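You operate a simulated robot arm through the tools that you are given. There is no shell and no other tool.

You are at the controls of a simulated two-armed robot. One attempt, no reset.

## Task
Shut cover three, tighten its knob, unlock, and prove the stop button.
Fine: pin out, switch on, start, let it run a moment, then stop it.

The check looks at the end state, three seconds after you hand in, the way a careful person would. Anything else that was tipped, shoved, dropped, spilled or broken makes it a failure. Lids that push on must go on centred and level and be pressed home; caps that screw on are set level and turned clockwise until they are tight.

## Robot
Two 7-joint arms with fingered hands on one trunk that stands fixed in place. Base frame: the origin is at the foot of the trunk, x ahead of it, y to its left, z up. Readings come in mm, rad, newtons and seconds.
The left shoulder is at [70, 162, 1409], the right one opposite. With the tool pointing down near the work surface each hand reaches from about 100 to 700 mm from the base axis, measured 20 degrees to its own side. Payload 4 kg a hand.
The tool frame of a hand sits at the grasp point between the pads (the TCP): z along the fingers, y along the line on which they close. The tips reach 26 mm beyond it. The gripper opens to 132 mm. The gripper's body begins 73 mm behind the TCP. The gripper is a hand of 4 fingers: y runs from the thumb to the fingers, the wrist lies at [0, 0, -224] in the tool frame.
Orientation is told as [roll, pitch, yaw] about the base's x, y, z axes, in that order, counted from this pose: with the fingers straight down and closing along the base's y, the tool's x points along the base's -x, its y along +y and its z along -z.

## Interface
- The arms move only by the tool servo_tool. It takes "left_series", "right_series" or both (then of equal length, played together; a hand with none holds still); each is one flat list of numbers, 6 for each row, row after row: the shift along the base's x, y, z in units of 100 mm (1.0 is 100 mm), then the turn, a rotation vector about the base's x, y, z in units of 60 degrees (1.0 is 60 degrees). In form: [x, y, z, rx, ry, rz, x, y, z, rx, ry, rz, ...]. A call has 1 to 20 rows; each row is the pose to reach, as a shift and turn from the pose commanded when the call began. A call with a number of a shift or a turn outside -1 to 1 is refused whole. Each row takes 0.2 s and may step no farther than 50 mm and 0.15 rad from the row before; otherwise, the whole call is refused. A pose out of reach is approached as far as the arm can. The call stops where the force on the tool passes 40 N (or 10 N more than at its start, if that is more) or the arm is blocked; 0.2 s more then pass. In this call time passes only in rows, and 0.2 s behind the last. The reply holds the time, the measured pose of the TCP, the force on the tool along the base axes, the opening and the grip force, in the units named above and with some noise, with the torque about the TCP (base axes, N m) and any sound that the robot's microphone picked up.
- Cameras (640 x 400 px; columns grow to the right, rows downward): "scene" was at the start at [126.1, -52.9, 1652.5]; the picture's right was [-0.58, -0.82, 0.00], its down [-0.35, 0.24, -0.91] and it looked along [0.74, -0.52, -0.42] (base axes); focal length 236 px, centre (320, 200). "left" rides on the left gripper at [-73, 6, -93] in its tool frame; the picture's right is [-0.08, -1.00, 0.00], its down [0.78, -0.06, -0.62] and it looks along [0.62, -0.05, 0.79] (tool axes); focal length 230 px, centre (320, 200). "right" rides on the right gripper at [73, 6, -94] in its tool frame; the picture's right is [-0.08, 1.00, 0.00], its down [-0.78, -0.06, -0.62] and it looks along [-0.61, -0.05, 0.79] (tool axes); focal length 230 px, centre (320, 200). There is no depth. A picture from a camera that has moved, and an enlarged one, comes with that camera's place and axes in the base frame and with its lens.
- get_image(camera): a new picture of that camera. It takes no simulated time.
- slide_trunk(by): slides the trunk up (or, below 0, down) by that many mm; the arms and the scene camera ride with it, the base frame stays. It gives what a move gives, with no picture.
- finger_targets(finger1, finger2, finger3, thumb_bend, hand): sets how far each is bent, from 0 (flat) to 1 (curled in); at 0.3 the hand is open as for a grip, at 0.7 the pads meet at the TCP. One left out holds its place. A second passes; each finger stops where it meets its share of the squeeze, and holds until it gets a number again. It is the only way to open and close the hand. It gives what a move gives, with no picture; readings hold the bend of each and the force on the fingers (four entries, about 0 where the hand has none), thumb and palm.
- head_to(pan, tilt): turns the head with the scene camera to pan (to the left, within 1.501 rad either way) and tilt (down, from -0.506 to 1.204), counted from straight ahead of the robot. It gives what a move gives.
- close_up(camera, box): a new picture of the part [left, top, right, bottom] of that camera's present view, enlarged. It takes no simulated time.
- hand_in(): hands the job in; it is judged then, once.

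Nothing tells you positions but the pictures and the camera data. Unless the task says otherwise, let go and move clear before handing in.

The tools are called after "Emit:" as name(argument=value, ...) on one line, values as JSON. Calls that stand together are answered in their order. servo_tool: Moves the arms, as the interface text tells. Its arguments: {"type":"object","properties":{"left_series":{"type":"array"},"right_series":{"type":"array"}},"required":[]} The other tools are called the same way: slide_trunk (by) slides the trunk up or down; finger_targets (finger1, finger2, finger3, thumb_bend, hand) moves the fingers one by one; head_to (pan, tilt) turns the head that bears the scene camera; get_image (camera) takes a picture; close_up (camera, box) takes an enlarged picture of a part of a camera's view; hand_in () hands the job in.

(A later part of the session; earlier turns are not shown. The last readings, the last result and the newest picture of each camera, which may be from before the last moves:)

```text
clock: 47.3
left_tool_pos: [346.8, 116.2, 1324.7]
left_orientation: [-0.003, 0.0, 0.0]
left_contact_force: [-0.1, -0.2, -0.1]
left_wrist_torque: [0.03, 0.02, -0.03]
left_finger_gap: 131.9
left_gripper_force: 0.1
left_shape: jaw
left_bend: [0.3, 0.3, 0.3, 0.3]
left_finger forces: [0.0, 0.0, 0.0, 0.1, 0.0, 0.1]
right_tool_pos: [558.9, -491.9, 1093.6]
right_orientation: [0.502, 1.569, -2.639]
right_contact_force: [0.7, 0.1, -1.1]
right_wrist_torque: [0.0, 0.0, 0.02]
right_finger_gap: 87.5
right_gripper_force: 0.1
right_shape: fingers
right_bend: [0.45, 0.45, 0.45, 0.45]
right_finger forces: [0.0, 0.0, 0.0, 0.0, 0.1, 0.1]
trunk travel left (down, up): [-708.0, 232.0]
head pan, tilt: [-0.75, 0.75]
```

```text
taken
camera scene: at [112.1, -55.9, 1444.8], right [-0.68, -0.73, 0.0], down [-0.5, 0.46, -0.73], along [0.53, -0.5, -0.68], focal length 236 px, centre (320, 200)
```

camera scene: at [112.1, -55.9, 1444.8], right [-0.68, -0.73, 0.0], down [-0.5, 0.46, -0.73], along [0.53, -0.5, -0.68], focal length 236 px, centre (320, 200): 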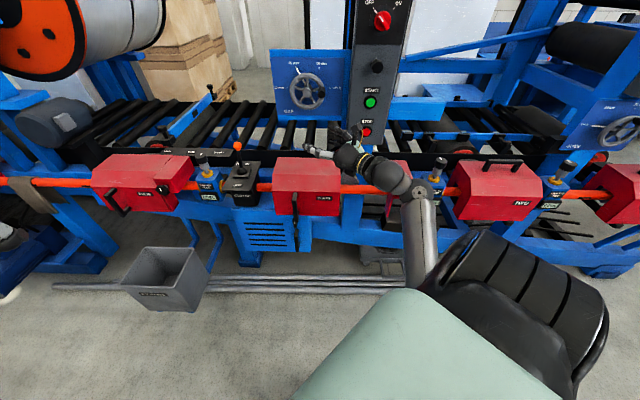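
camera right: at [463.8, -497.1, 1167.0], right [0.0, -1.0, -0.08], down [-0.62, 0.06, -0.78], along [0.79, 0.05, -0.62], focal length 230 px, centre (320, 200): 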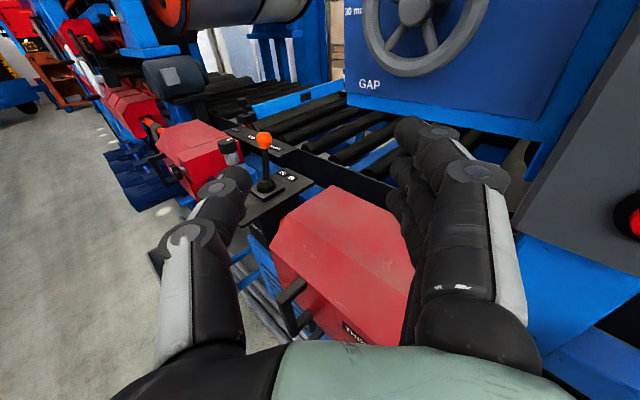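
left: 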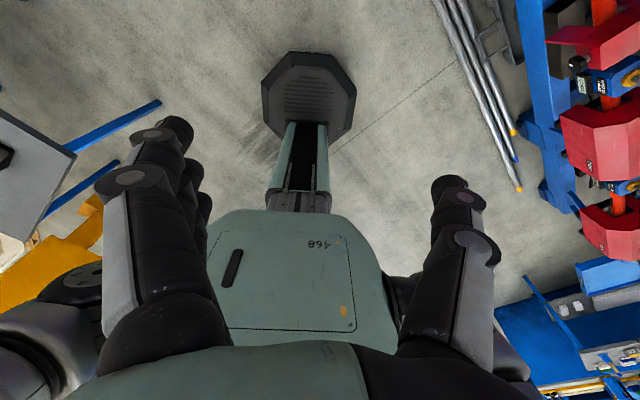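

That reached exactly and the handle is visible ahead of the thumb and fingers. Moving the last 86 mm left to sit above the handle.

Emit:
servo_tool(right_series=[0.134, 0.17, 0, 0, 0, 0, 0.268, 0.34, 0, 0, 0, 0, 0.403, 0.51, 0, 0, 0, 0, 0.537, 0.679, 0, 0, 0, 0])

Emit:
get_image(camera="right")

Emit:
get_image(camera="scene")

```text
clock: 48.3
left_tool_pos: [346.1, 116.9, 1323.5]
left_orientation: [-0.002, 0.0, 0.001]
left_contact_force: [0.6, -0.7, 0.3]
left_wrist_torque: [-0.02, 0.02, 0.03]
left_finger_gap: 131.9
left_gripper_force: 0.1
left_shape: jaw
left_bend: [0.3, 0.3, 0.3, 0.3]
left_finger forces: [0.0, 0.0, 0.0, 0.0, 0.0, 0.0]
right_tool_pos: [613.4, -422.2, 1096.5]
right_orientation: [1.83, 1.57, -1.309]
right_contact_force: [-0.6, 0.4, -0.5]
right_wrist_torque: [-0.05, 0.02, -0.04]
right_finger_gap: 87.8
right_gripper_force: 0.0
right_shape: fingers
right_bend: [0.45, 0.45, 0.45, 0.45]
right_finger forces: [0.0, 0.0, 0.0, 0.0, 0.0, 0.1]
trunk travel left (down, up): [-708.0, 232.0]
head pan, tilt: [-0.75, 0.75]
```

```text
taken
camera right: at [517.5, -428.2, 1169.2], right [0.0, -1.0, -0.08], down [-0.62, 0.06, -0.79], along [0.79, 0.05, -0.61], focal length 230 px, centre (320, 200)
```

right: 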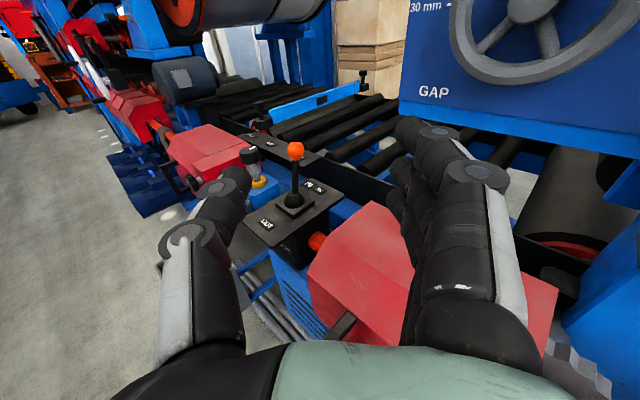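

```text
taken
camera scene: at [112.3, -55.3, 1444.9], right [-0.68, -0.73, 0.0], down [-0.5, 0.46, -0.73], along [0.53, -0.5, -0.68], focal length 236 px, centre (320, 200)
```

scene: 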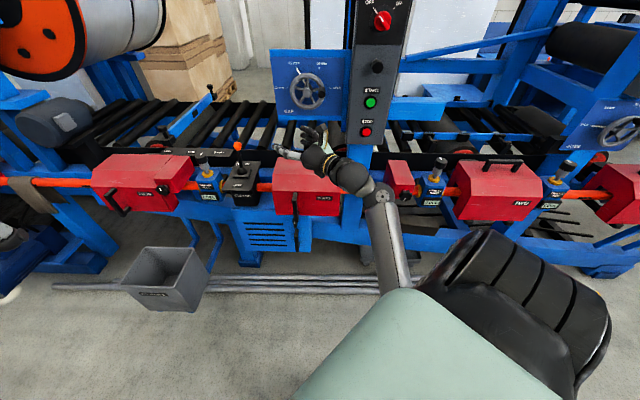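

The hand is above the handle at u = -135, v = 732. I'll zoom in on the handle to confirm alignment before lowering.

Emit:
close_up(camera="right", box=[220, 220, 460, 370])

Emit:
close_up(camera="scene", box=[240, 110, 400, 250])

```text
2.67 times, centred on (340, 295) of right
camera zoom: at [517.5, -428.2, 1169.2], right [0.0, -1.0, -0.08], down [-0.62, 0.06, -0.79], along [0.79, 0.05, -0.61], focal length 614 px, centre (267, -53)
```

zoom: 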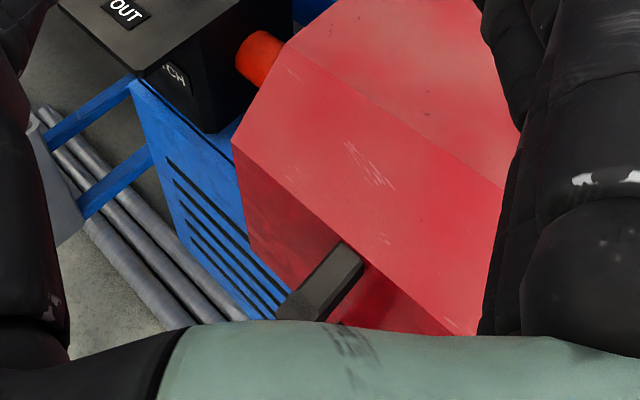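

```text
2.86 times, centred on (320, 180) of scene
camera zoom: at [112.3, -55.3, 1444.9], right [-0.68, -0.73, 0.0], down [-0.5, 0.46, -0.73], along [0.53, -0.5, -0.68], focal length 674 px, centre (320, 257)
```

zoom: 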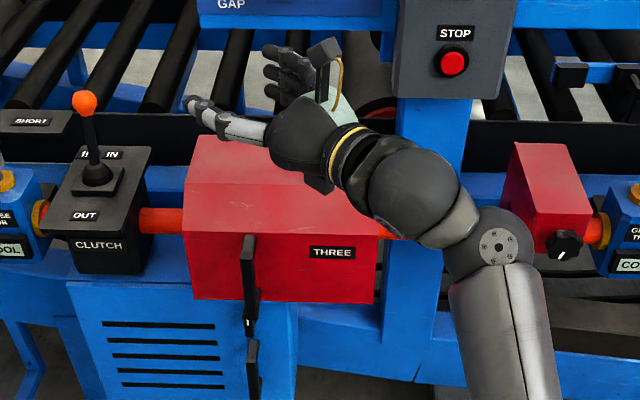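

Cover three has crept about 20 mm further open since the start, probably from the earlier light contact, so the handle is now near u = -156. I'll shift the hand to match, narrow the fingers a little, and lower with the trunk.

Emit:
servo_tool(right_series=[0.116, 0.085, 0, 0, 0, 0])

Emit:
finger_targets(hand="right", finger1=0.53, finger2=0.53, finger3=0.53, thumb_bend=0.5)

Emit:
slide_trunk(by=-150)

Emit:
get_image(camera="right")

Emit:
close_up(camera="scene", box=[200, 50, 400, 220])

```text
clock: 48.7
left_tool_pos: [347.2, 116.6, 1323.1]
left_orientation: [-0.001, 0.0, 0.0]
left_contact_force: [0.7, 0.6, -0.6]
left_wrist_torque: [0.03, 0.02, -0.03]
left_finger_gap: 132.0
left_gripper_force: 0.1
left_shape: jaw
left_bend: [0.3, 0.3, 0.3, 0.3]
left_finger forces: [0.1, 0.0, 0.0, 0.0, 0.1, 0.1]
right_tool_pos: [623.7, -413.9, 1093.9]
right_orientation: [1.207, 1.569, -1.935]
right_contact_force: [-0.2, 1.1, -0.6]
right_wrist_torque: [-0.01, 0.02, 0.02]
right_finger_gap: 88.0
right_gripper_force: 0.1
right_shape: fingers
right_bend: [0.45, 0.45, 0.45, 0.45]
right_finger forces: [0.0, 0.0, 0.0, 0.0, 0.0, 0.1]
trunk travel left (down, up): [-708.0, 232.0]
head pan, tilt: [-0.75, 0.75]
```

```text
clock: 49.7
left_tool_pos: [346.0, 116.8, 1323.6]
left_orientation: [-0.003, 0.0, 0.0]
left_contact_force: [-1.0, -0.3, -0.5]
left_wrist_torque: [0.02, 0.01, -0.01]
left_finger_gap: 132.0
left_gripper_force: 0.0
left_shape: jaw
left_bend: [0.3, 0.3, 0.3, 0.3]
left_finger forces: [0.0, 0.0, 0.0, 0.0, 0.1, 0.0]
right_tool_pos: [624.2, -413.6, 1094.6]
right_orientation: [1.803, 1.569, -1.34]
right_contact_force: [-0.6, -0.4, 0.6]
right_wrist_torque: [0.03, 0.01, 0.0]
right_finger_gap: 66.6
right_gripper_force: 0.0
right_shape: fingers
right_bend: [0.53, 0.53, 0.53, 0.5]
right_finger forces: [0.1, 0.0, 0.1, 0.0, 0.0, 0.1]
trunk travel left (down, up): [-708.0, 232.0]
head pan, tilt: [-0.75, 0.75]
```

```text
clock: 51.5
left_tool_pos: [346.4, 114.8, 1173.6]
left_orientation: [-0.001, 0.001, -0.001]
left_contact_force: [-0.4, 0.1, 0.2]
left_wrist_torque: [-0.01, 0.0, -0.05]
left_finger_gap: 132.2
left_gripper_force: 0.0
left_shape: jaw
left_bend: [0.3, 0.3, 0.3, 0.3]
left_finger forces: [0.0, 0.1, 0.1, 0.0, 0.0, 0.0]
right_tool_pos: [624.1, -414.3, 944.5]
right_orientation: [1.955, 1.568, -1.186]
right_contact_force: [0.3, 1.2, -0.3]
right_wrist_torque: [-0.01, 0.0, 0.01]
right_finger_gap: 66.6
right_gripper_force: 0.1
right_shape: fingers
right_bend: [0.53, 0.53, 0.53, 0.5]
right_finger forces: [0.0, 0.1, 0.1, 0.1, 0.0, 0.0]
trunk travel left (down, up): [-558.0, 382.0]
head pan, tilt: [-0.75, 0.75]
```

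```text
taken
camera right: at [528.4, -420.1, 1017.9], right [0.0, -1.0, -0.08], down [-0.62, 0.06, -0.79], along [0.79, 0.05, -0.61], focal length 230 px, centre (320, 200)
```

right: 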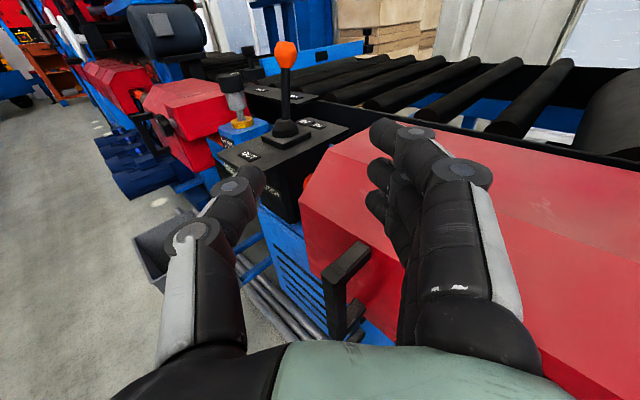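

```text
2.35 times, centred on (300, 135) of scene
camera zoom: at [111.4, -56.1, 1295.0], right [-0.68, -0.73, 0.0], down [-0.5, 0.46, -0.73], along [0.54, -0.5, -0.68], focal length 555 px, centre (367, 353)
```

zoom: 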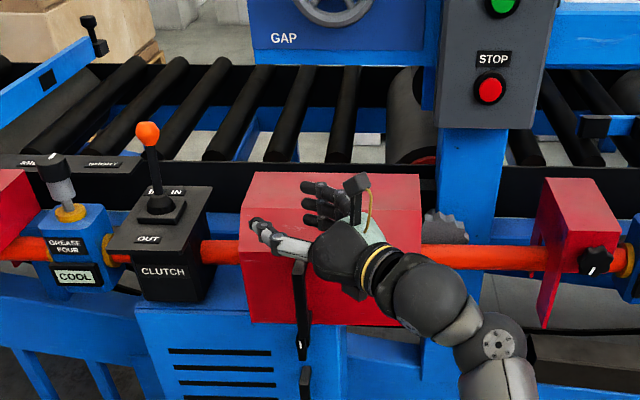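

The handle bar now sits between thumb and fingers in plan view, within a few mm of the grasp point. Lowering the last 140 mm around it.

Emit:
slide_trunk(by=-70)

Emit:
slide_trunk(by=-70)

Emit:
get_image(camera="right")

Emit:
close_up(camera="scene", box=[200, 50, 400, 220])

```text
clock: 52.6
left_tool_pos: [345.3, 115.4, 1103.6]
left_orientation: [-0.003, -0.001, -0.001]
left_contact_force: [-0.5, 0.0, 0.9]
left_wrist_torque: [-0.02, -0.03, 0.03]
left_finger_gap: 132.0
left_gripper_force: 0.0
left_shape: jaw
left_bend: [0.3, 0.3, 0.3, 0.3]
left_finger forces: [0.0, 0.1, 0.0, 0.1, 0.0, 0.1]
right_tool_pos: [623.1, -414.9, 874.8]
right_orientation: [2.042, 1.569, -1.098]
right_contact_force: [0.5, -0.4, 0.3]
right_wrist_torque: [-0.02, 0.0, -0.01]
right_finger_gap: 66.3
right_gripper_force: 0.0
right_shape: fingers
right_bend: [0.53, 0.53, 0.53, 0.5]
right_finger forces: [0.1, 0.0, 0.1, 0.0, 0.0, 0.0]
trunk travel left (down, up): [-488.0, 452.0]
head pan, tilt: [-0.75, 0.75]
```

```text
clock: 53.6
left_tool_pos: [345.5, 115.6, 1033.9]
left_orientation: [-0.003, 0.001, -0.003]
left_contact_force: [-0.8, -0.1, -0.1]
left_wrist_torque: [0.01, 0.0, 0.01]
left_finger_gap: 131.8
left_gripper_force: 0.0
left_shape: jaw
left_bend: [0.3, 0.3, 0.3, 0.3]
left_finger forces: [0.0, 0.1, 0.0, 0.0, 0.1, 0.0]
right_tool_pos: [623.8, -413.4, 803.4]
right_orientation: [2.035, 1.568, -1.106]
right_contact_force: [-0.2, 1.1, -0.4]
right_wrist_torque: [-0.02, 0.0, 0.0]
right_finger_gap: 66.5
right_gripper_force: 0.0
right_shape: fingers
right_bend: [0.53, 0.53, 0.53, 0.5]
right_finger forces: [0.0, 0.0, 0.0, 0.1, 0.0, 0.1]
trunk travel left (down, up): [-418.0, 522.0]
head pan, tilt: [-0.75, 0.75]
```

```text
taken
camera right: at [528.3, -420.1, 877.9], right [0.0, -1.0, -0.08], down [-0.62, 0.06, -0.79], along [0.79, 0.05, -0.61], focal length 230 px, centre (320, 200)
```

right: 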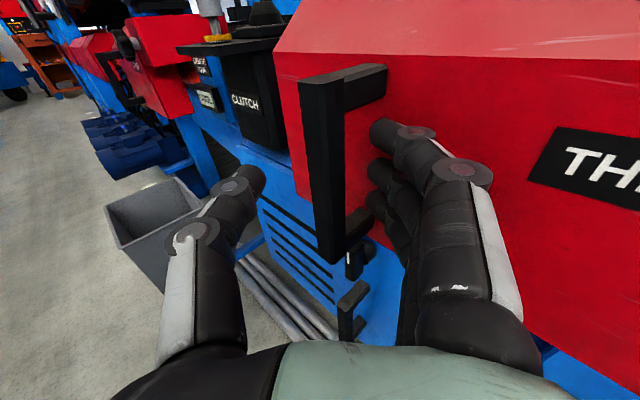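

```text
2.35 times, centred on (300, 135) of scene
camera zoom: at [111.3, -56.1, 1155.0], right [-0.68, -0.73, 0.0], down [-0.5, 0.46, -0.73], along [0.54, -0.5, -0.68], focal length 555 px, centre (367, 353)
```

zoom: 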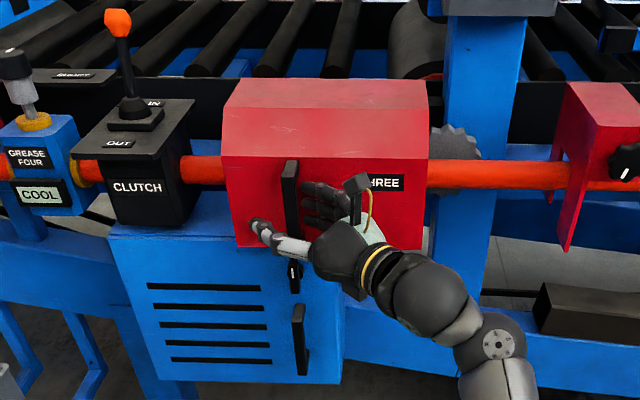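

The bar is squarely between the thumb and the three fingers. Closing the hand on it now.

Emit:
finger_targets(hand="right", finger1=0.7, finger2=0.7, finger3=0.7, thumb_bend=0.7)

Emit:
get_image(camera="right")

Emit:
close_up(camera="scene", box=[200, 50, 400, 220])

```text
clock: 54.6
left_tool_pos: [345.5, 115.8, 1032.7]
left_orientation: [0.0, 0.0, -0.001]
left_contact_force: [0.7, 0.1, 0.0]
left_wrist_torque: [-0.02, -0.03, -0.03]
left_finger_gap: 131.9
left_gripper_force: 0.1
left_shape: jaw
left_bend: [0.3, 0.3, 0.3, 0.3]
left_finger forces: [0.0, 0.0, 0.1, 0.0, 0.0, 0.0]
right_tool_pos: [623.9, -415.9, 802.5]
right_orientation: [-2.999, 1.57, 0.141]
right_contact_force: [11.2, -10.7, 4.6]
right_wrist_torque: [-0.05, -0.09, -0.05]
right_finger_gap: 24.5
right_gripper_force: 10.0
right_shape: fingers
right_bend: [0.65, 0.65, 0.65, 0.68]
right_finger forces: [5.2, 5.3, 5.4, 0.0, 4.2, 0.0]
trunk travel left (down, up): [-418.0, 522.0]
head pan, tilt: [-0.75, 0.75]
```

```text
taken
camera right: at [528.9, -421.6, 877.4], right [0.0, -1.0, -0.08], down [-0.62, 0.06, -0.79], along [0.79, 0.05, -0.61], focal length 230 px, centre (320, 200)
```

right: 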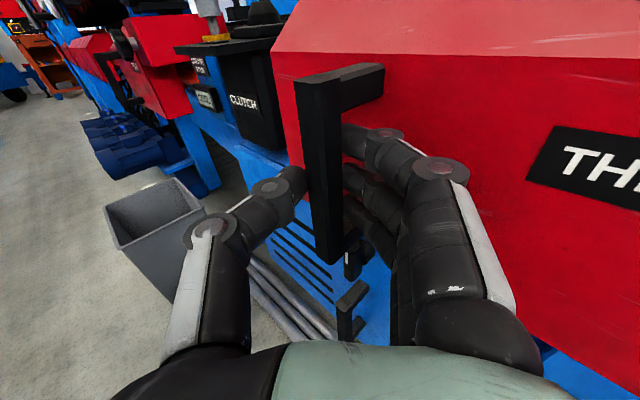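

```text
2.35 times, centred on (300, 135) of scene
camera zoom: at [112.3, -57.2, 1154.8], right [-0.68, -0.73, 0.0], down [-0.5, 0.47, -0.73], along [0.53, -0.5, -0.68], focal length 555 px, centre (367, 353)
```

zoom: 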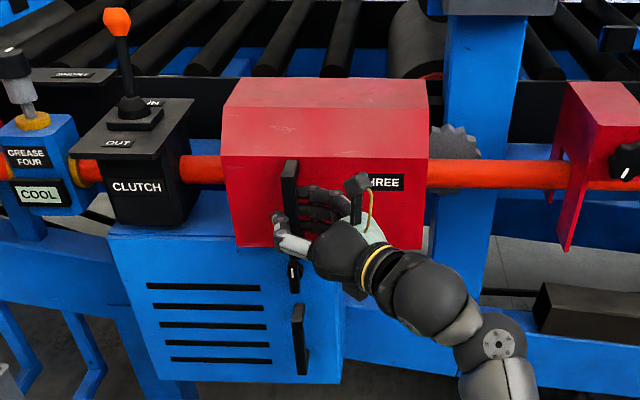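

The bar is held with about 10 N of grip. Now I'll slide the cover 100 mm to the right along the shaft and check force and tracking.

Emit:
servo_tool(right_series=[-0.118, -0.118, 0, 0, 0, 0, -0.236, -0.236, 0, 0, 0, 0, -0.354, -0.354, 0, 0, 0, 0, -0.471, -0.471, 0, 0, 0, 0, -0.589, -0.589, 0, 0, 0, 0, -0.707, -0.707, 0, 0, 0, 0])

Emit:
get_image(camera="right")

Emit:
close_up(camera="scene", box=[200, 50, 440, 220])

```text
clock: 56.0
left_tool_pos: [345.5, 114.7, 1034.0]
left_orientation: [0.0, 0.001, 0.0]
left_contact_force: [-0.4, -0.6, -0.2]
left_wrist_torque: [0.04, 0.0, 0.01]
left_finger_gap: 132.0
left_gripper_force: 0.0
left_shape: jaw
left_bend: [0.3, 0.3, 0.3, 0.3]
left_finger forces: [0.0, 0.0, 0.1, 0.0, 0.0, 0.0]
right_tool_pos: [553.1, -487.6, 803.9]
right_orientation: [-0.779, 1.568, 2.362]
right_contact_force: [6.0, -7.6, 2.3]
right_wrist_torque: [-0.04, -0.04, -0.03]
right_finger_gap: 24.0
right_gripper_force: 8.5
right_shape: fingers
right_bend: [0.65, 0.65, 0.65, 0.68]
right_finger forces: [4.2, 4.3, 4.5, 0.0, 4.7, 0.0]
trunk travel left (down, up): [-418.0, 522.0]
head pan, tilt: [-0.75, 0.75]
```

```text
taken
camera right: at [458.2, -493.6, 877.6], right [0.0, -1.0, -0.08], down [-0.62, 0.06, -0.78], along [0.79, 0.05, -0.62], focal length 230 px, centre (320, 200)
```

right: 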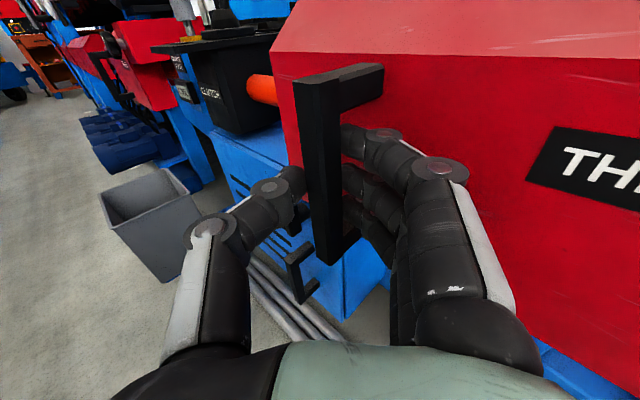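

```text
2.35 times, centred on (320, 135) of scene
camera zoom: at [111.3, -57.4, 1154.8], right [-0.68, -0.73, 0.0], down [-0.5, 0.47, -0.73], along [0.53, -0.5, -0.68], focal length 555 px, centre (320, 353)
```

zoom: 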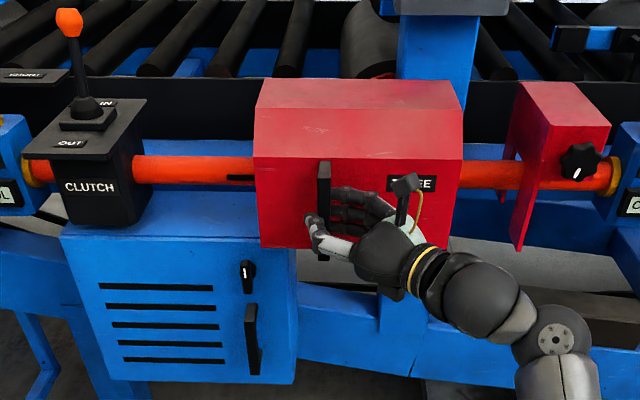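

The cover moved with the hand by 100 mm with low force. I'll slide it another 80 mm, then finish in small steps until it seats.

Emit:
servo_tool(right_series=[-0.113, -0.113, 0, 0, 0, 0, -0.226, -0.226, 0, 0, 0, 0, -0.339, -0.339, 0, 0, 0, 0, -0.452, -0.452, 0, 0, 0, 0, -0.566, -0.566, 0, 0, 0, 0])

Emit:
close_up(camera="scene", box=[240, 50, 480, 220])

```text
clock: 57.2
left_tool_pos: [346.6, 114.3, 1033.4]
left_orientation: [0.001, 0.0, 0.001]
left_contact_force: [-0.5, -0.1, 0.4]
left_wrist_torque: [0.0, 0.0, 0.02]
left_finger_gap: 131.9
left_gripper_force: 0.1
left_shape: jaw
left_bend: [0.3, 0.3, 0.3, 0.3]
left_finger forces: [0.1, 0.0, 0.0, 0.1, 0.0, 0.0]
right_tool_pos: [496.2, -543.5, 803.9]
right_orientation: [-2.73, 1.569, 0.41]
right_contact_force: [10.9, -12.5, 3.5]
right_wrist_torque: [-0.03, -0.05, -0.05]
right_finger_gap: 24.7
right_gripper_force: 10.3
right_shape: fingers
right_bend: [0.64, 0.64, 0.64, 0.68]
right_finger forces: [5.8, 5.8, 5.7, 0.0, 3.6, 0.1]
trunk travel left (down, up): [-418.0, 522.0]
head pan, tilt: [-0.75, 0.75]
```

```text
2.35 times, centred on (360, 135) of scene
camera zoom: at [111.8, -57.7, 1154.8], right [-0.68, -0.73, 0.0], down [-0.5, 0.47, -0.73], along [0.53, -0.5, -0.68], focal length 555 px, centre (226, 353)
```

zoom: 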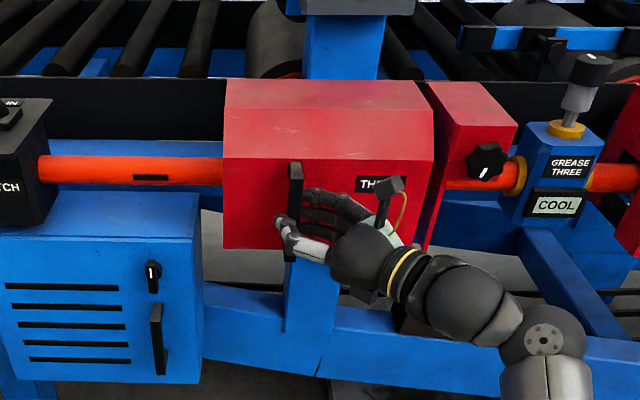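

The cover is nearly against the block. I'll push on in 5 mm rows until it stops.

Emit:
servo_tool(right_series=[-0.035, -0.035, 0, 0, 0, 0, -0.07, -0.07, 0, 0, 0, 0, -0.105, -0.105, 0, 0, 0, 0, -0.14, -0.14, 0, 0, 0, 0, -0.175, -0.175, 0, 0, 0, 0, -0.21, -0.21, 0, 0, 0, 0, -0.245, -0.245, 0, 0, 0, 0, -0.28, -0.28, 0, 0, 0, 0])

Emit:
close_up(camera="scene", box=[260, 60, 460, 200])

```text
clock: 59.0
left_tool_pos: [345.7, 116.5, 1034.4]
left_orientation: [-0.001, 0.0, 0.0]
left_contact_force: [0.4, -0.1, 1.1]
left_wrist_torque: [-0.01, -0.04, 0.02]
left_finger_gap: 132.2
left_gripper_force: 0.0
left_shape: jaw
left_bend: [0.3, 0.3, 0.3, 0.3]
left_finger forces: [0.0, 0.1, 0.0, 0.1, 0.0, 0.0]
right_tool_pos: [468.6, -567.9, 804.5]
right_orientation: [1.351, 1.569, -1.788]
right_contact_force: [-1.0, 9.3, -0.6]
right_wrist_torque: [-0.02, 0.0, 0.23]
right_finger_gap: 21.2
right_gripper_force: 3.4
right_shape: fingers
right_bend: [0.7, 0.7, 0.7, 0.67]
right_finger forces: [0.0, 0.0, 0.1, 0.0, 7.3, 0.0]
trunk travel left (down, up): [-418.0, 522.0]
head pan, tilt: [-0.75, 0.75]
```

```text
2.86 times, centred on (360, 130) of scene
camera zoom: at [111.3, -55.3, 1154.9], right [-0.68, -0.73, 0.0], down [-0.5, 0.46, -0.73], along [0.54, -0.5, -0.68], focal length 674 px, centre (206, 400)
```

zoom: 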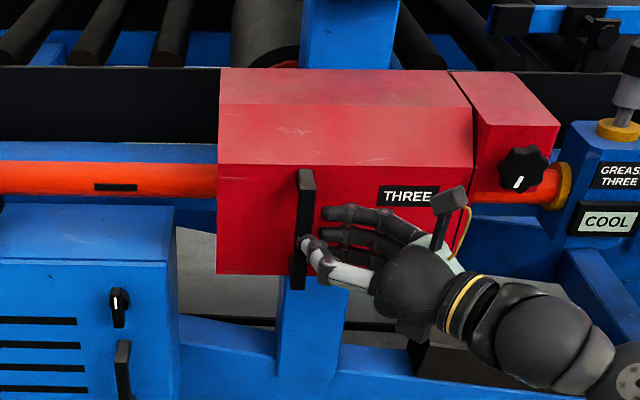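

The cover now looks closed, with only a thin seam like cover four's. I'll push a little more with the thumb to be sure it's fully home.

Emit:
servo_tool(right_series=[-0.035, -0.035, 0, 0, 0, 0, -0.07, -0.07, 0, 0, 0, 0, -0.105, -0.105, 0, 0, 0, 0])

Emit:
close_up(camera="scene", box=[300, 60, 440, 180])

Emit:
get_image(camera="right")

```text
clock: 59.8
left_tool_pos: [345.9, 115.3, 1034.0]
left_orientation: [-0.001, 0.002, 0.0]
left_contact_force: [0.7, -0.2, -0.5]
left_wrist_torque: [-0.01, -0.04, -0.01]
left_finger_gap: 132.0
left_gripper_force: 0.1
left_shape: jaw
left_bend: [0.3, 0.3, 0.3, 0.3]
left_finger forces: [0.1, 0.1, 0.1, 0.0, 0.0, 0.1]
right_tool_pos: [456.0, -580.5, 804.9]
right_orientation: [2.571, 1.569, -0.568]
right_contact_force: [0.0, 0.4, -0.7]
right_wrist_torque: [0.0, 0.0, 0.03]
right_finger_gap: 14.3
right_gripper_force: 0.0
right_shape: fingers
right_bend: [0.7, 0.7, 0.7, 0.7]
right_finger forces: [0.0, 0.0, 0.0, 0.1, 0.1, 0.1]
trunk travel left (down, up): [-418.0, 522.0]
head pan, tilt: [-0.75, 0.75]
```

```text
3.33 times, centred on (370, 120) of scene
camera zoom: at [111.3, -56.3, 1154.9], right [-0.68, -0.73, 0.0], down [-0.5, 0.47, -0.73], along [0.54, -0.5, -0.68], focal length 786 px, centre (153, 467)
```

zoom: 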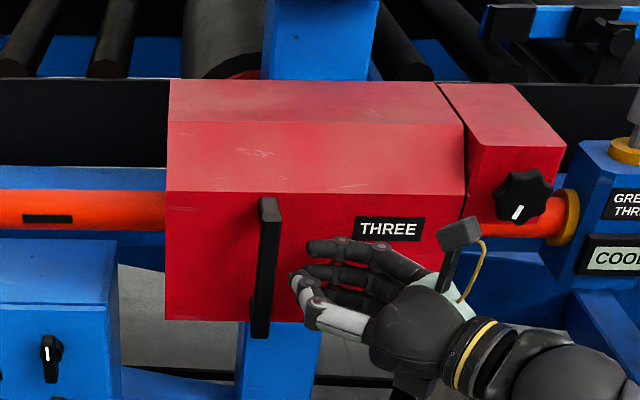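

```text
taken
camera right: at [362.0, -586.8, 877.4], right [0.0, -1.0, -0.08], down [-0.62, 0.06, -0.79], along [0.79, 0.05, -0.61], focal length 230 px, centre (320, 200)
```

right: 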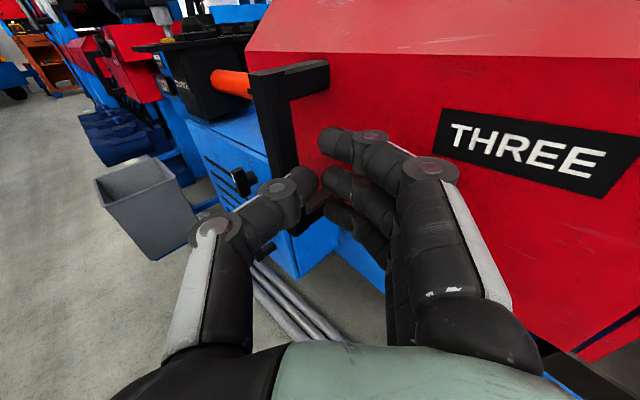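

The thumb slipped off once the cover stopped moving. I'll compare cover three's seam with cover four's to judge whether it's fully home.

Emit:
close_up(camera="scene", box=[360, 70, 420, 110])

Emit:
close_up(camera="scene", box=[70, 60, 190, 160])

Emit:
close_up(camera="scene", box=[460, 50, 600, 170])

```text
10.00 times, centred on (390, 90) of scene
camera zoom: at [111.3, -56.3, 1154.9], right [-0.68, -0.73, 0.0], down [-0.5, 0.47, -0.73], along [0.54, -0.5, -0.68], focal length 2358 px, centre (-380, 1300)
```

zoom: 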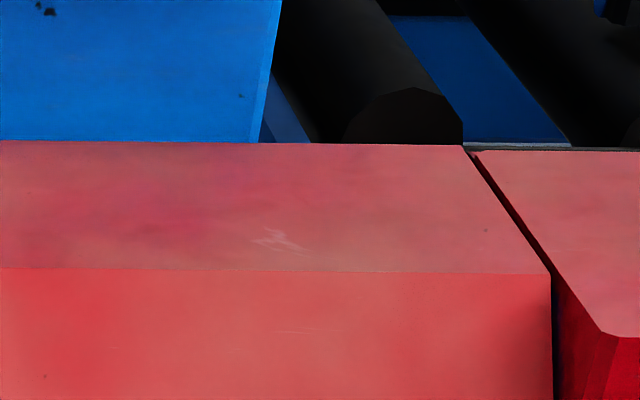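

```text
4.00 times, centred on (130, 110) of scene
camera zoom: at [111.3, -56.3, 1154.9], right [-0.68, -0.73, 0.0], down [-0.5, 0.47, -0.73], along [0.54, -0.5, -0.68], focal length 943 px, centre (1080, 560)
```

zoom: 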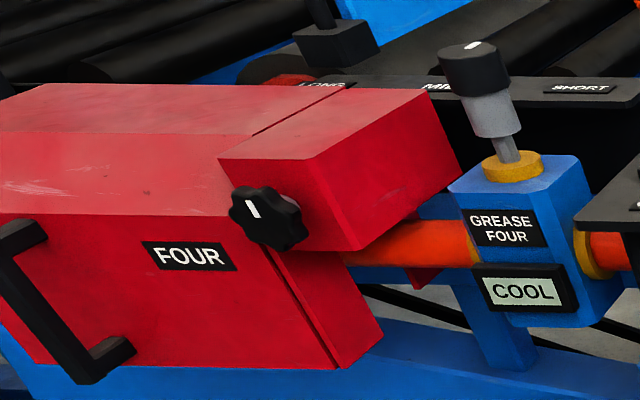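

```text
3.33 times, centred on (530, 110) of scene
camera zoom: at [111.3, -56.3, 1154.9], right [-0.68, -0.73, 0.0], down [-0.5, 0.47, -0.73], along [0.54, -0.5, -0.68], focal length 786 px, centre (-380, 500)
```

zoom: 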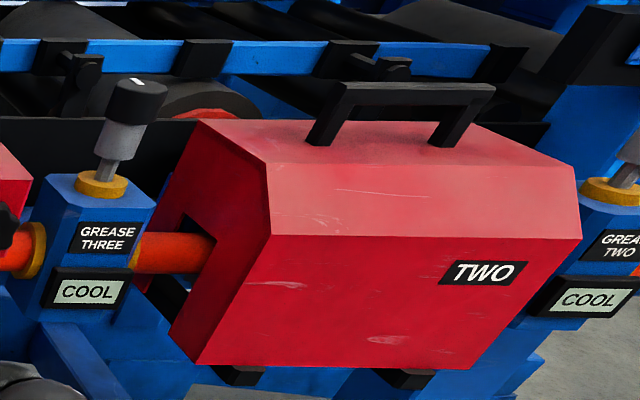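

Cover three's seam matches cover four's, so I take it as shut. Next I'll back the hand out along its own axis, open it, raise the trunk slightly, and turn to face the knob squarely.

Emit:
servo_tool(right_series=[-0.2, 0, 0, 0, 0, 0, -0.4, 0, 0, 0, 0, 0, -0.6, 0, 0, 0, 0, 0])

Emit:
finger_targets(hand="right", finger1=0.4, finger2=0.4, finger3=0.4, thumb_bend=0.4)

Emit:
slide_trunk(by=100)

Emit:
servo_tool(right_series=[-0.13, -0.15, -0.05, 0, 0, -0.125, -0.26, -0.3, -0.1, 0, 0, -0.25, -0.385, -0.45, -0.155, 0, 0, -0.375, -0.51, -0.6, -0.21, 0, 0, -0.5, -0.64, -0.75, -0.26, 0, 0, -0.625, -0.77, -0.9, -0.31, 0, 0, -0.75])

Emit:
get_image(camera="right")

Emit:
get_image(camera="scene")

```text
clock: 60.6
left_tool_pos: [345.2, 115.1, 1033.8]
left_orientation: [-0.003, -0.002, 0.001]
left_contact_force: [0.2, -0.5, -0.6]
left_wrist_torque: [-0.02, 0.0, 0.0]
left_finger_gap: 131.8
left_gripper_force: 0.1
left_shape: jaw
left_bend: [0.3, 0.3, 0.3, 0.3]
left_finger forces: [0.0, 0.1, 0.0, 0.1, 0.0, 0.0]
right_tool_pos: [397.2, -582.0, 804.6]
right_orientation: [2.2, 1.568, -0.938]
right_contact_force: [-0.1, -0.5, 0.4]
right_wrist_torque: [-0.02, -0.01, -0.01]
right_finger_gap: 14.5
right_gripper_force: 0.1
right_shape: fingers
right_bend: [0.7, 0.7, 0.7, 0.7]
right_finger forces: [0.1, 0.0, 0.0, 0.0, 0.0, 0.0]
trunk travel left (down, up): [-418.0, 522.0]
head pan, tilt: [-0.75, 0.75]
```

```text
clock: 61.6
left_tool_pos: [345.7, 114.9, 1033.7]
left_orientation: [-0.002, 0.001, -0.001]
left_contact_force: [0.3, 0.1, -0.1]
left_wrist_torque: [0.03, -0.01, 0.0]
left_finger_gap: 131.9
left_gripper_force: 0.1
left_shape: jaw
left_bend: [0.3, 0.3, 0.3, 0.3]
left_finger forces: [0.0, 0.0, 0.0, 0.0, 0.0, 0.0]
right_tool_pos: [397.2, -581.0, 804.0]
right_orientation: [1.895, 1.568, -1.247]
right_contact_force: [-1.1, 0.9, 1.2]
right_wrist_torque: [-0.01, 0.01, 0.01]
right_finger_gap: 103.2
right_gripper_force: 0.1
right_shape: fingers
right_bend: [0.4, 0.4, 0.4, 0.4]
right_finger forces: [0.0, 0.0, 0.0, 0.0, 0.0, 0.0]
trunk travel left (down, up): [-418.0, 522.0]
head pan, tilt: [-0.75, 0.75]
```

```text
clock: 63.0
left_tool_pos: [345.5, 115.5, 1133.1]
left_orientation: [-0.002, 0.001, 0.0]
left_contact_force: [-0.2, -0.1, 0.4]
left_wrist_torque: [0.03, 0.02, 0.02]
left_finger_gap: 131.9
left_gripper_force: 0.0
left_shape: jaw
left_bend: [0.3, 0.3, 0.3, 0.3]
left_finger forces: [0.0, 0.1, 0.0, 0.0, 0.0, 0.0]
right_tool_pos: [397.8, -580.9, 905.6]
right_orientation: [1.829, 1.57, -1.31]
right_contact_force: [0.4, 0.5, -0.8]
right_wrist_torque: [0.0, 0.0, 0.0]
right_finger_gap: 103.1
right_gripper_force: 0.0
right_shape: fingers
right_bend: [0.4, 0.4, 0.4, 0.4]
right_finger forces: [0.0, 0.0, 0.0, 0.1, 0.0, 0.0]
trunk travel left (down, up): [-518.0, 422.0]
head pan, tilt: [-0.75, 0.75]
```

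```text
clock: 64.4
left_tool_pos: [345.7, 116.8, 1132.7]
left_orientation: [-0.001, -0.002, -0.001]
left_contact_force: [-0.1, 0.2, 0.0]
left_wrist_torque: [-0.01, 0.03, 0.01]
left_finger_gap: 131.9
left_gripper_force: 0.2
left_shape: jaw
left_bend: [0.3, 0.3, 0.3, 0.3]
left_finger forces: [0.0, 0.1, 0.0, 0.0, 0.0, 0.1]
right_tool_pos: [323.7, -672.4, 875.7]
right_orientation: [1.538, 1.569, -2.391]
right_contact_force: [0.6, 0.0, 0.5]
right_wrist_torque: [-0.03, 0.01, 0.0]
right_finger_gap: 103.2
right_gripper_force: 0.1
right_shape: fingers
right_bend: [0.4, 0.4, 0.4, 0.4]
right_finger forces: [0.1, 0.0, 0.1, 0.1, 0.1, 0.1]
trunk travel left (down, up): [-518.0, 422.0]
head pan, tilt: [-0.75, 0.75]
```

```text
taken
camera right: at [250.6, -609.5, 947.4], right [-0.71, -0.7, -0.07], down [-0.39, 0.48, -0.79], along [0.59, -0.52, -0.61], focal length 230 px, centre (320, 200)
```

right: 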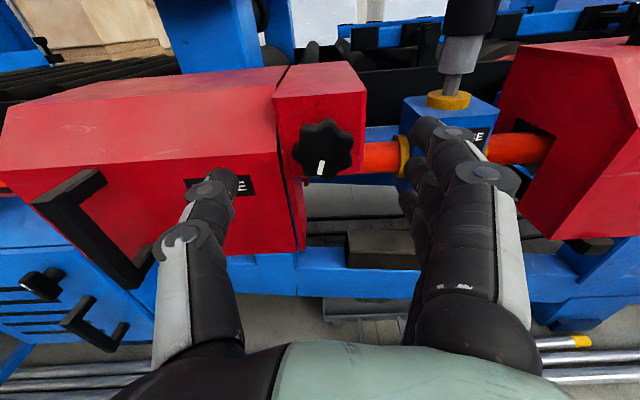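

```text
taken
camera scene: at [111.9, -55.8, 1254.9], right [-0.68, -0.73, 0.0], down [-0.5, 0.46, -0.73], along [0.53, -0.5, -0.68], focal length 236 px, centre (320, 200)
```

scene: 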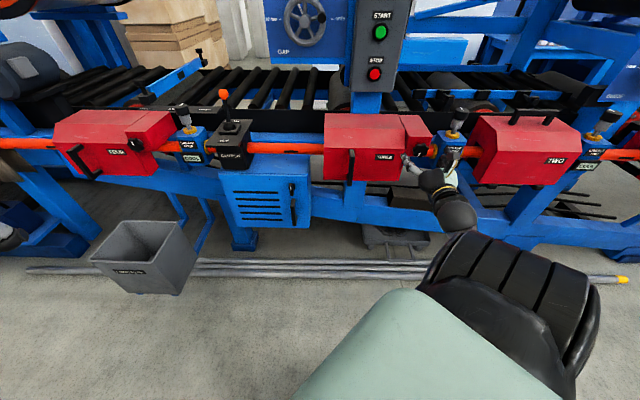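

The hand faces the knob squarely and is nearly centred on it. I'll zoom in to read the knob's mark and check the alignment.

Emit:
close_up(camera="right", box=[260, 90, 400, 200])

Emit:
close_up(camera="scene", box=[380, 100, 480, 200])

```text
3.64 times, centred on (330, 145) of right
camera zoom: at [250.6, -609.5, 947.4], right [-0.71, -0.7, -0.07], down [-0.39, 0.48, -0.79], along [0.59, -0.52, -0.61], focal length 837 px, centre (284, 400)
```

zoom: 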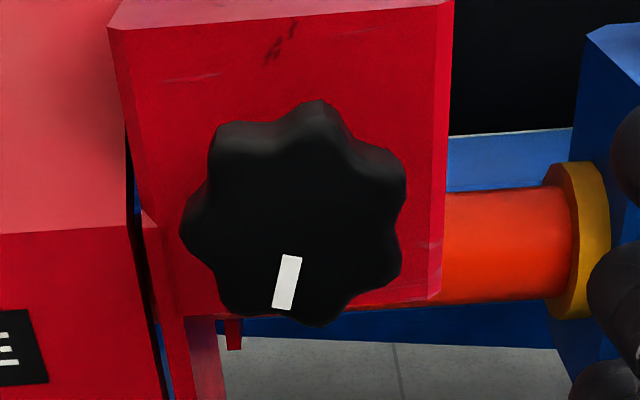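

```text
4.00 times, centred on (430, 150) of scene
camera zoom: at [111.9, -55.8, 1254.9], right [-0.68, -0.73, 0.0], down [-0.5, 0.46, -0.73], along [0.53, -0.5, -0.68], focal length 943 px, centre (-120, 400)
```

zoom: 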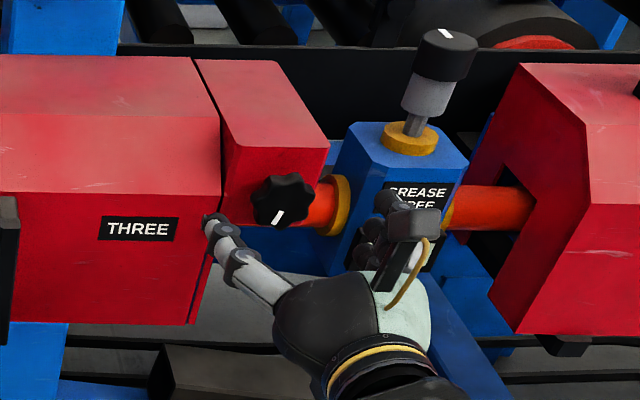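

The knob's centre is at about u = 249.5, z = 874.5 and its mark points to roughly 6 o'clock, where cover four's tightened knob points to 12. I'll advance the open hand around it, stopping short of the face.

Emit:
servo_tool(right_series=[0.106, -0.12, 0, 0, 0, 0, 0.212, -0.24, -0.01, 0, 0, 0, 0.318, -0.361, -0.01, 0, 0, 0])

Emit:
get_image(camera="right")

Emit:
close_up(camera="scene", box=[380, 100, 480, 200])

```text
clock: 65.2
left_tool_pos: [346.3, 114.5, 1134.4]
left_orientation: [0.0, -0.001, 0.0]
left_contact_force: [0.4, -0.6, -0.5]
left_wrist_torque: [0.0, 0.0, 0.02]
left_finger_gap: 131.7
left_gripper_force: 0.1
left_shape: jaw
left_bend: [0.3, 0.3, 0.3, 0.3]
left_finger forces: [0.0, 0.0, 0.0, 0.0, 0.0, 0.0]
right_tool_pos: [353.4, -709.4, 873.0]
right_orientation: [1.471, 1.57, -2.456]
right_contact_force: [0.4, -0.1, -0.3]
right_wrist_torque: [0.01, 0.0, 0.0]
right_finger_gap: 103.2
right_gripper_force: 0.0
right_shape: fingers
right_bend: [0.4, 0.4, 0.4, 0.4]
right_finger forces: [0.0, 0.1, 0.0, 0.1, 0.1, 0.0]
trunk travel left (down, up): [-518.0, 422.0]
head pan, tilt: [-0.75, 0.75]
```

```text
taken
camera right: at [281.4, -646.5, 945.4], right [-0.7, -0.71, -0.08], down [-0.39, 0.48, -0.78], along [0.59, -0.52, -0.61], focal length 230 px, centre (320, 200)
```

right: 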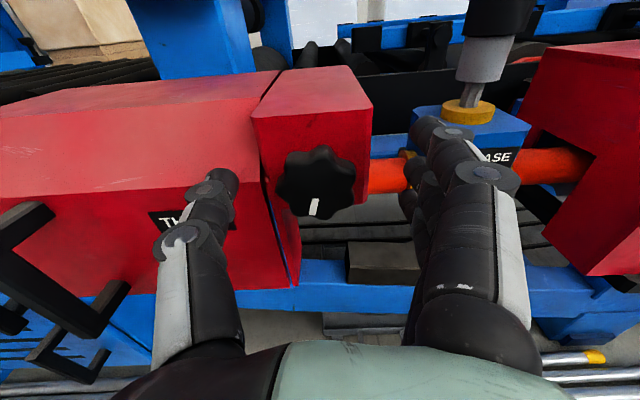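

```text
4.00 times, centred on (430, 150) of scene
camera zoom: at [111.8, -56.5, 1254.8], right [-0.68, -0.73, 0.0], down [-0.5, 0.47, -0.73], along [0.53, -0.5, -0.68], focal length 943 px, centre (-120, 400)
```

zoom: 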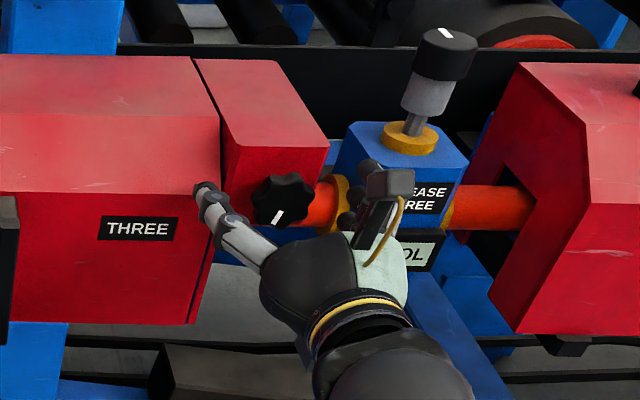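

The knob sits between thumb and fingers. I'll zoom in once more to refine its centre and depth before closing.

Emit:
close_up(camera="right", box=[240, 120, 400, 240])

```text
3.33 times, centred on (320, 180) of right
camera zoom: at [281.4, -646.5, 945.4], right [-0.7, -0.71, -0.08], down [-0.39, 0.48, -0.78], along [0.59, -0.52, -0.61], focal length 767 px, centre (320, 267)
```

zoom: 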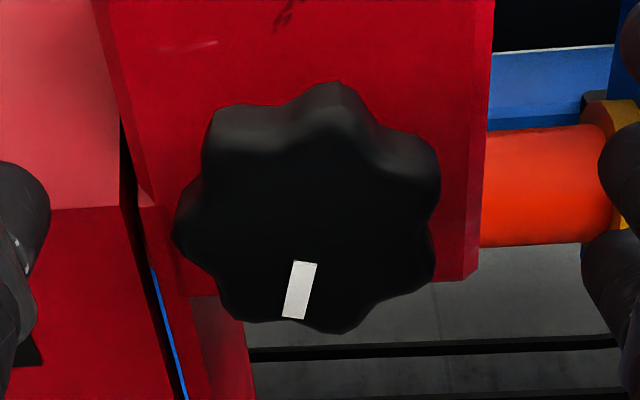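

The knob's front face is at v ≈ 758 and its centre at u ≈ 250, z ≈ 873. I'll nudge forward 5 mm and close on it.

Emit:
servo_tool(right_series=[0.049, -0.028, 0, 0, 0, 0])

Emit:
finger_targets(hand="right", finger1=0.65, finger2=0.65, finger3=0.65, thumb_bend=0.65)

Emit:
get_image(camera="right")

```text
clock: 65.6
left_tool_pos: [345.3, 116.1, 1133.4]
left_orientation: [-0.001, 0.0, 0.001]
left_contact_force: [-0.2, 0.0, -0.2]
left_wrist_torque: [0.0, -0.01, 0.02]
left_finger_gap: 131.9
left_gripper_force: 0.0
left_shape: jaw
left_bend: [0.3, 0.3, 0.3, 0.3]
left_finger forces: [0.0, 0.0, 0.0, 0.1, 0.0, 0.0]
right_tool_pos: [356.6, -712.6, 872.3]
right_orientation: [1.141, 1.569, -2.785]
right_contact_force: [1.3, 0.7, -0.1]
right_wrist_torque: [0.01, -0.03, -0.01]
right_finger_gap: 103.4
right_gripper_force: 0.0
right_shape: fingers
right_bend: [0.4, 0.4, 0.4, 0.4]
right_finger forces: [0.0, 0.0, 0.0, 0.0, 0.1, 0.0]
trunk travel left (down, up): [-518.0, 422.0]
head pan, tilt: [-0.75, 0.75]
```

```text
clock: 66.6
left_tool_pos: [347.2, 116.0, 1133.1]
left_orientation: [-0.002, 0.001, 0.0]
left_contact_force: [-0.1, 0.3, 0.4]
left_wrist_torque: [-0.03, -0.01, -0.03]
left_finger_gap: 131.7
left_gripper_force: 0.0
left_shape: jaw
left_bend: [0.3, 0.3, 0.3, 0.3]
left_finger forces: [0.0, 0.0, 0.0, 0.0, 0.0, 0.1]
right_tool_pos: [359.6, -711.7, 872.6]
right_orientation: [1.727, 1.57, -2.199]
right_contact_force: [5.9, -0.1, 1.1]
right_wrist_torque: [0.0, 0.01, 0.06]
right_finger_gap: 36.1
right_gripper_force: 8.7
right_shape: fingers
right_bend: [0.65, 0.59, 0.63, 0.61]
right_finger forces: [0.1, 4.8, 1.4, 0.0, 10.7, 0.0]
trunk travel left (down, up): [-518.0, 422.0]
head pan, tilt: [-0.75, 0.75]
```

```text
taken
camera right: at [286.4, -649.1, 945.6], right [-0.7, -0.71, -0.08], down [-0.39, 0.48, -0.79], along [0.59, -0.52, -0.61], focal length 230 px, centre (320, 200)
```

right: 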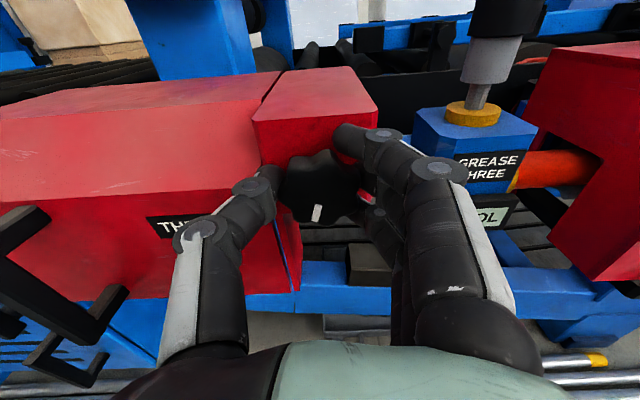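

The knob is gripped between thumb and middle finger. I'll turn it clockwise about its own axis, 48° first, and watch the torque and the mark.

Emit:
servo_tool(right_series=[0, 0, 0, 0.0943, -0.0943, 0, 0, 0, 0, 0.1886, -0.1886, 0, 0, 0, 0, 0.2828, -0.2828, 0, 0, 0, 0, 0.377, -0.377, 0, 0, 0, 0, 0.471, -0.471, 0, 0, 0, 0, 0.566, -0.566, 0])

Emit:
get_image(camera="right")

Emit:
close_up(camera="scene", box=[380, 100, 480, 200])

```text
clock: 68.0
left_tool_pos: [347.1, 115.4, 1133.3]
left_orientation: [0.0, -0.001, 0.0]
left_contact_force: [0.0, 0.5, -0.8]
left_wrist_torque: [-0.01, 0.02, 0.0]
left_finger_gap: 131.9
left_gripper_force: 0.0
left_shape: jaw
left_bend: [0.3, 0.3, 0.3, 0.3]
left_finger forces: [0.0, 0.0, 0.1, 0.0, 0.0, 0.1]
right_tool_pos: [356.7, -711.4, 872.0]
right_orientation: [-1.571, 0.731, 0.786]
right_contact_force: [4.2, -9.5, 1.5]
right_wrist_torque: [-0.1, 0.0, -0.08]
right_finger_gap: 35.7
right_gripper_force: 9.0
right_shape: fingers
right_bend: [0.65, 0.59, 0.63, 0.61]
right_finger forces: [0.5, 7.1, 2.1, 0.0, 8.7, 0.0]
trunk travel left (down, up): [-518.0, 422.0]
head pan, tilt: [-0.75, 0.75]
```

```text
taken
camera right: at [248.1, -686.4, 916.5], right [-0.43, -0.43, -0.79], down [0.01, 0.88, -0.48], along [0.9, -0.21, -0.38], focal length 230 px, centre (320, 200)
```

right: 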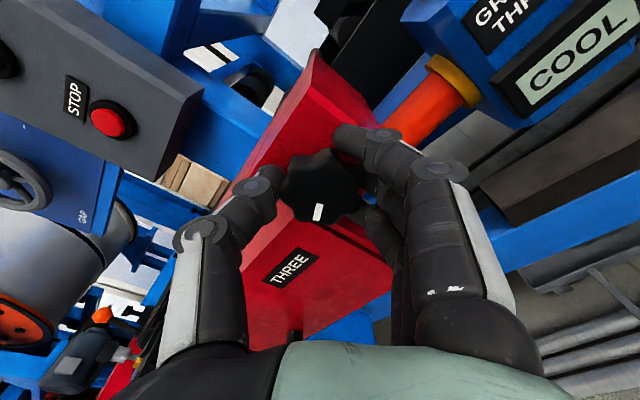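

```text
4.00 times, centred on (430, 150) of scene
camera zoom: at [112.1, -57.2, 1254.8], right [-0.68, -0.73, 0.0], down [-0.5, 0.47, -0.73], along [0.53, -0.5, -0.68], focal length 943 px, centre (-120, 400)
```

zoom: 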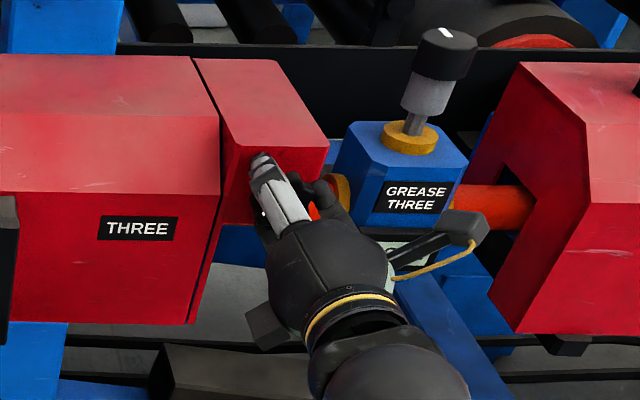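

The knob turned with the hand, since the mark stayed fixed in the hand's view, and the torque is still low. Continuing clockwise another 48°.

Emit:
servo_tool(right_series=[0, 0, 0, 0.0943, -0.0943, 0, 0, 0, 0, 0.1886, -0.1886, 0, 0, 0, 0, 0.2828, -0.2828, 0, 0, 0, 0, 0.377, -0.377, 0, 0, 0, 0, 0.471, -0.471, 0, 0, 0, 0, 0.566, -0.566, 0])

Emit:
get_image(camera="right")

Emit:
get_image(camera="scene")

```text
clock: 69.2
left_tool_pos: [344.0, 118.9, 1133.1]
left_orientation: [-0.005, -0.002, -0.001]
left_contact_force: [-0.2, 0.0, 0.4]
left_wrist_torque: [0.06, 0.02, -0.04]
left_finger_gap: 132.0
left_gripper_force: 0.1
left_shape: jaw
left_bend: [0.3, 0.3, 0.3, 0.3]
left_finger forces: [0.0, 0.0, 0.0, 0.1, 0.0, 0.0]
right_tool_pos: [361.2, -712.2, 870.0]
right_orientation: [-1.575, 0.046, 0.768]
right_contact_force: [-23.3, 24.9, 5.0]
right_wrist_torque: [-0.47, -0.44, 0.26]
right_finger_gap: 36.1
right_gripper_force: 24.6
right_shape: fingers
right_bend: [0.64, 0.63, 0.65, 0.64]
right_finger forces: [0.9, 15.0, 0.0, 0.1, 33.3, 0.0]
right hand out of reach, approached as far as the arm can: row 5, 6
trunk travel left (down, up): [-518.0, 422.0]
head pan, tilt: [-0.75, 0.75]
stopped in row 6 (right hand): the force on the tool passed its limit at 46 N (the readings are from after the stop); the commanded pose is now the measured one
```

```text
taken
camera right: at [242.6, -695.4, 867.5], right [0.02, 0.02, -1.0], down [0.14, 0.99, 0.02], along [0.99, -0.14, 0.02], focal length 230 px, centre (320, 200)
```

right: 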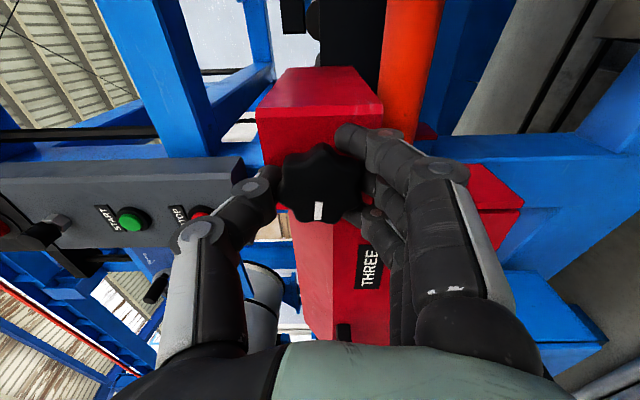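

```text
taken
camera scene: at [108.2, -52.6, 1255.3], right [-0.68, -0.73, 0.0], down [-0.5, 0.46, -0.73], along [0.54, -0.5, -0.68], focal length 236 px, centre (320, 200)
```

scene: 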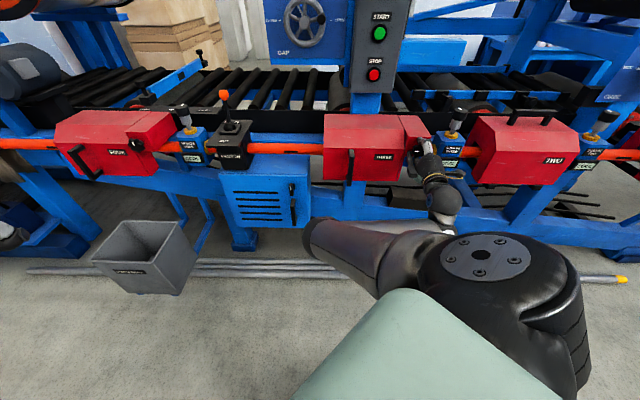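

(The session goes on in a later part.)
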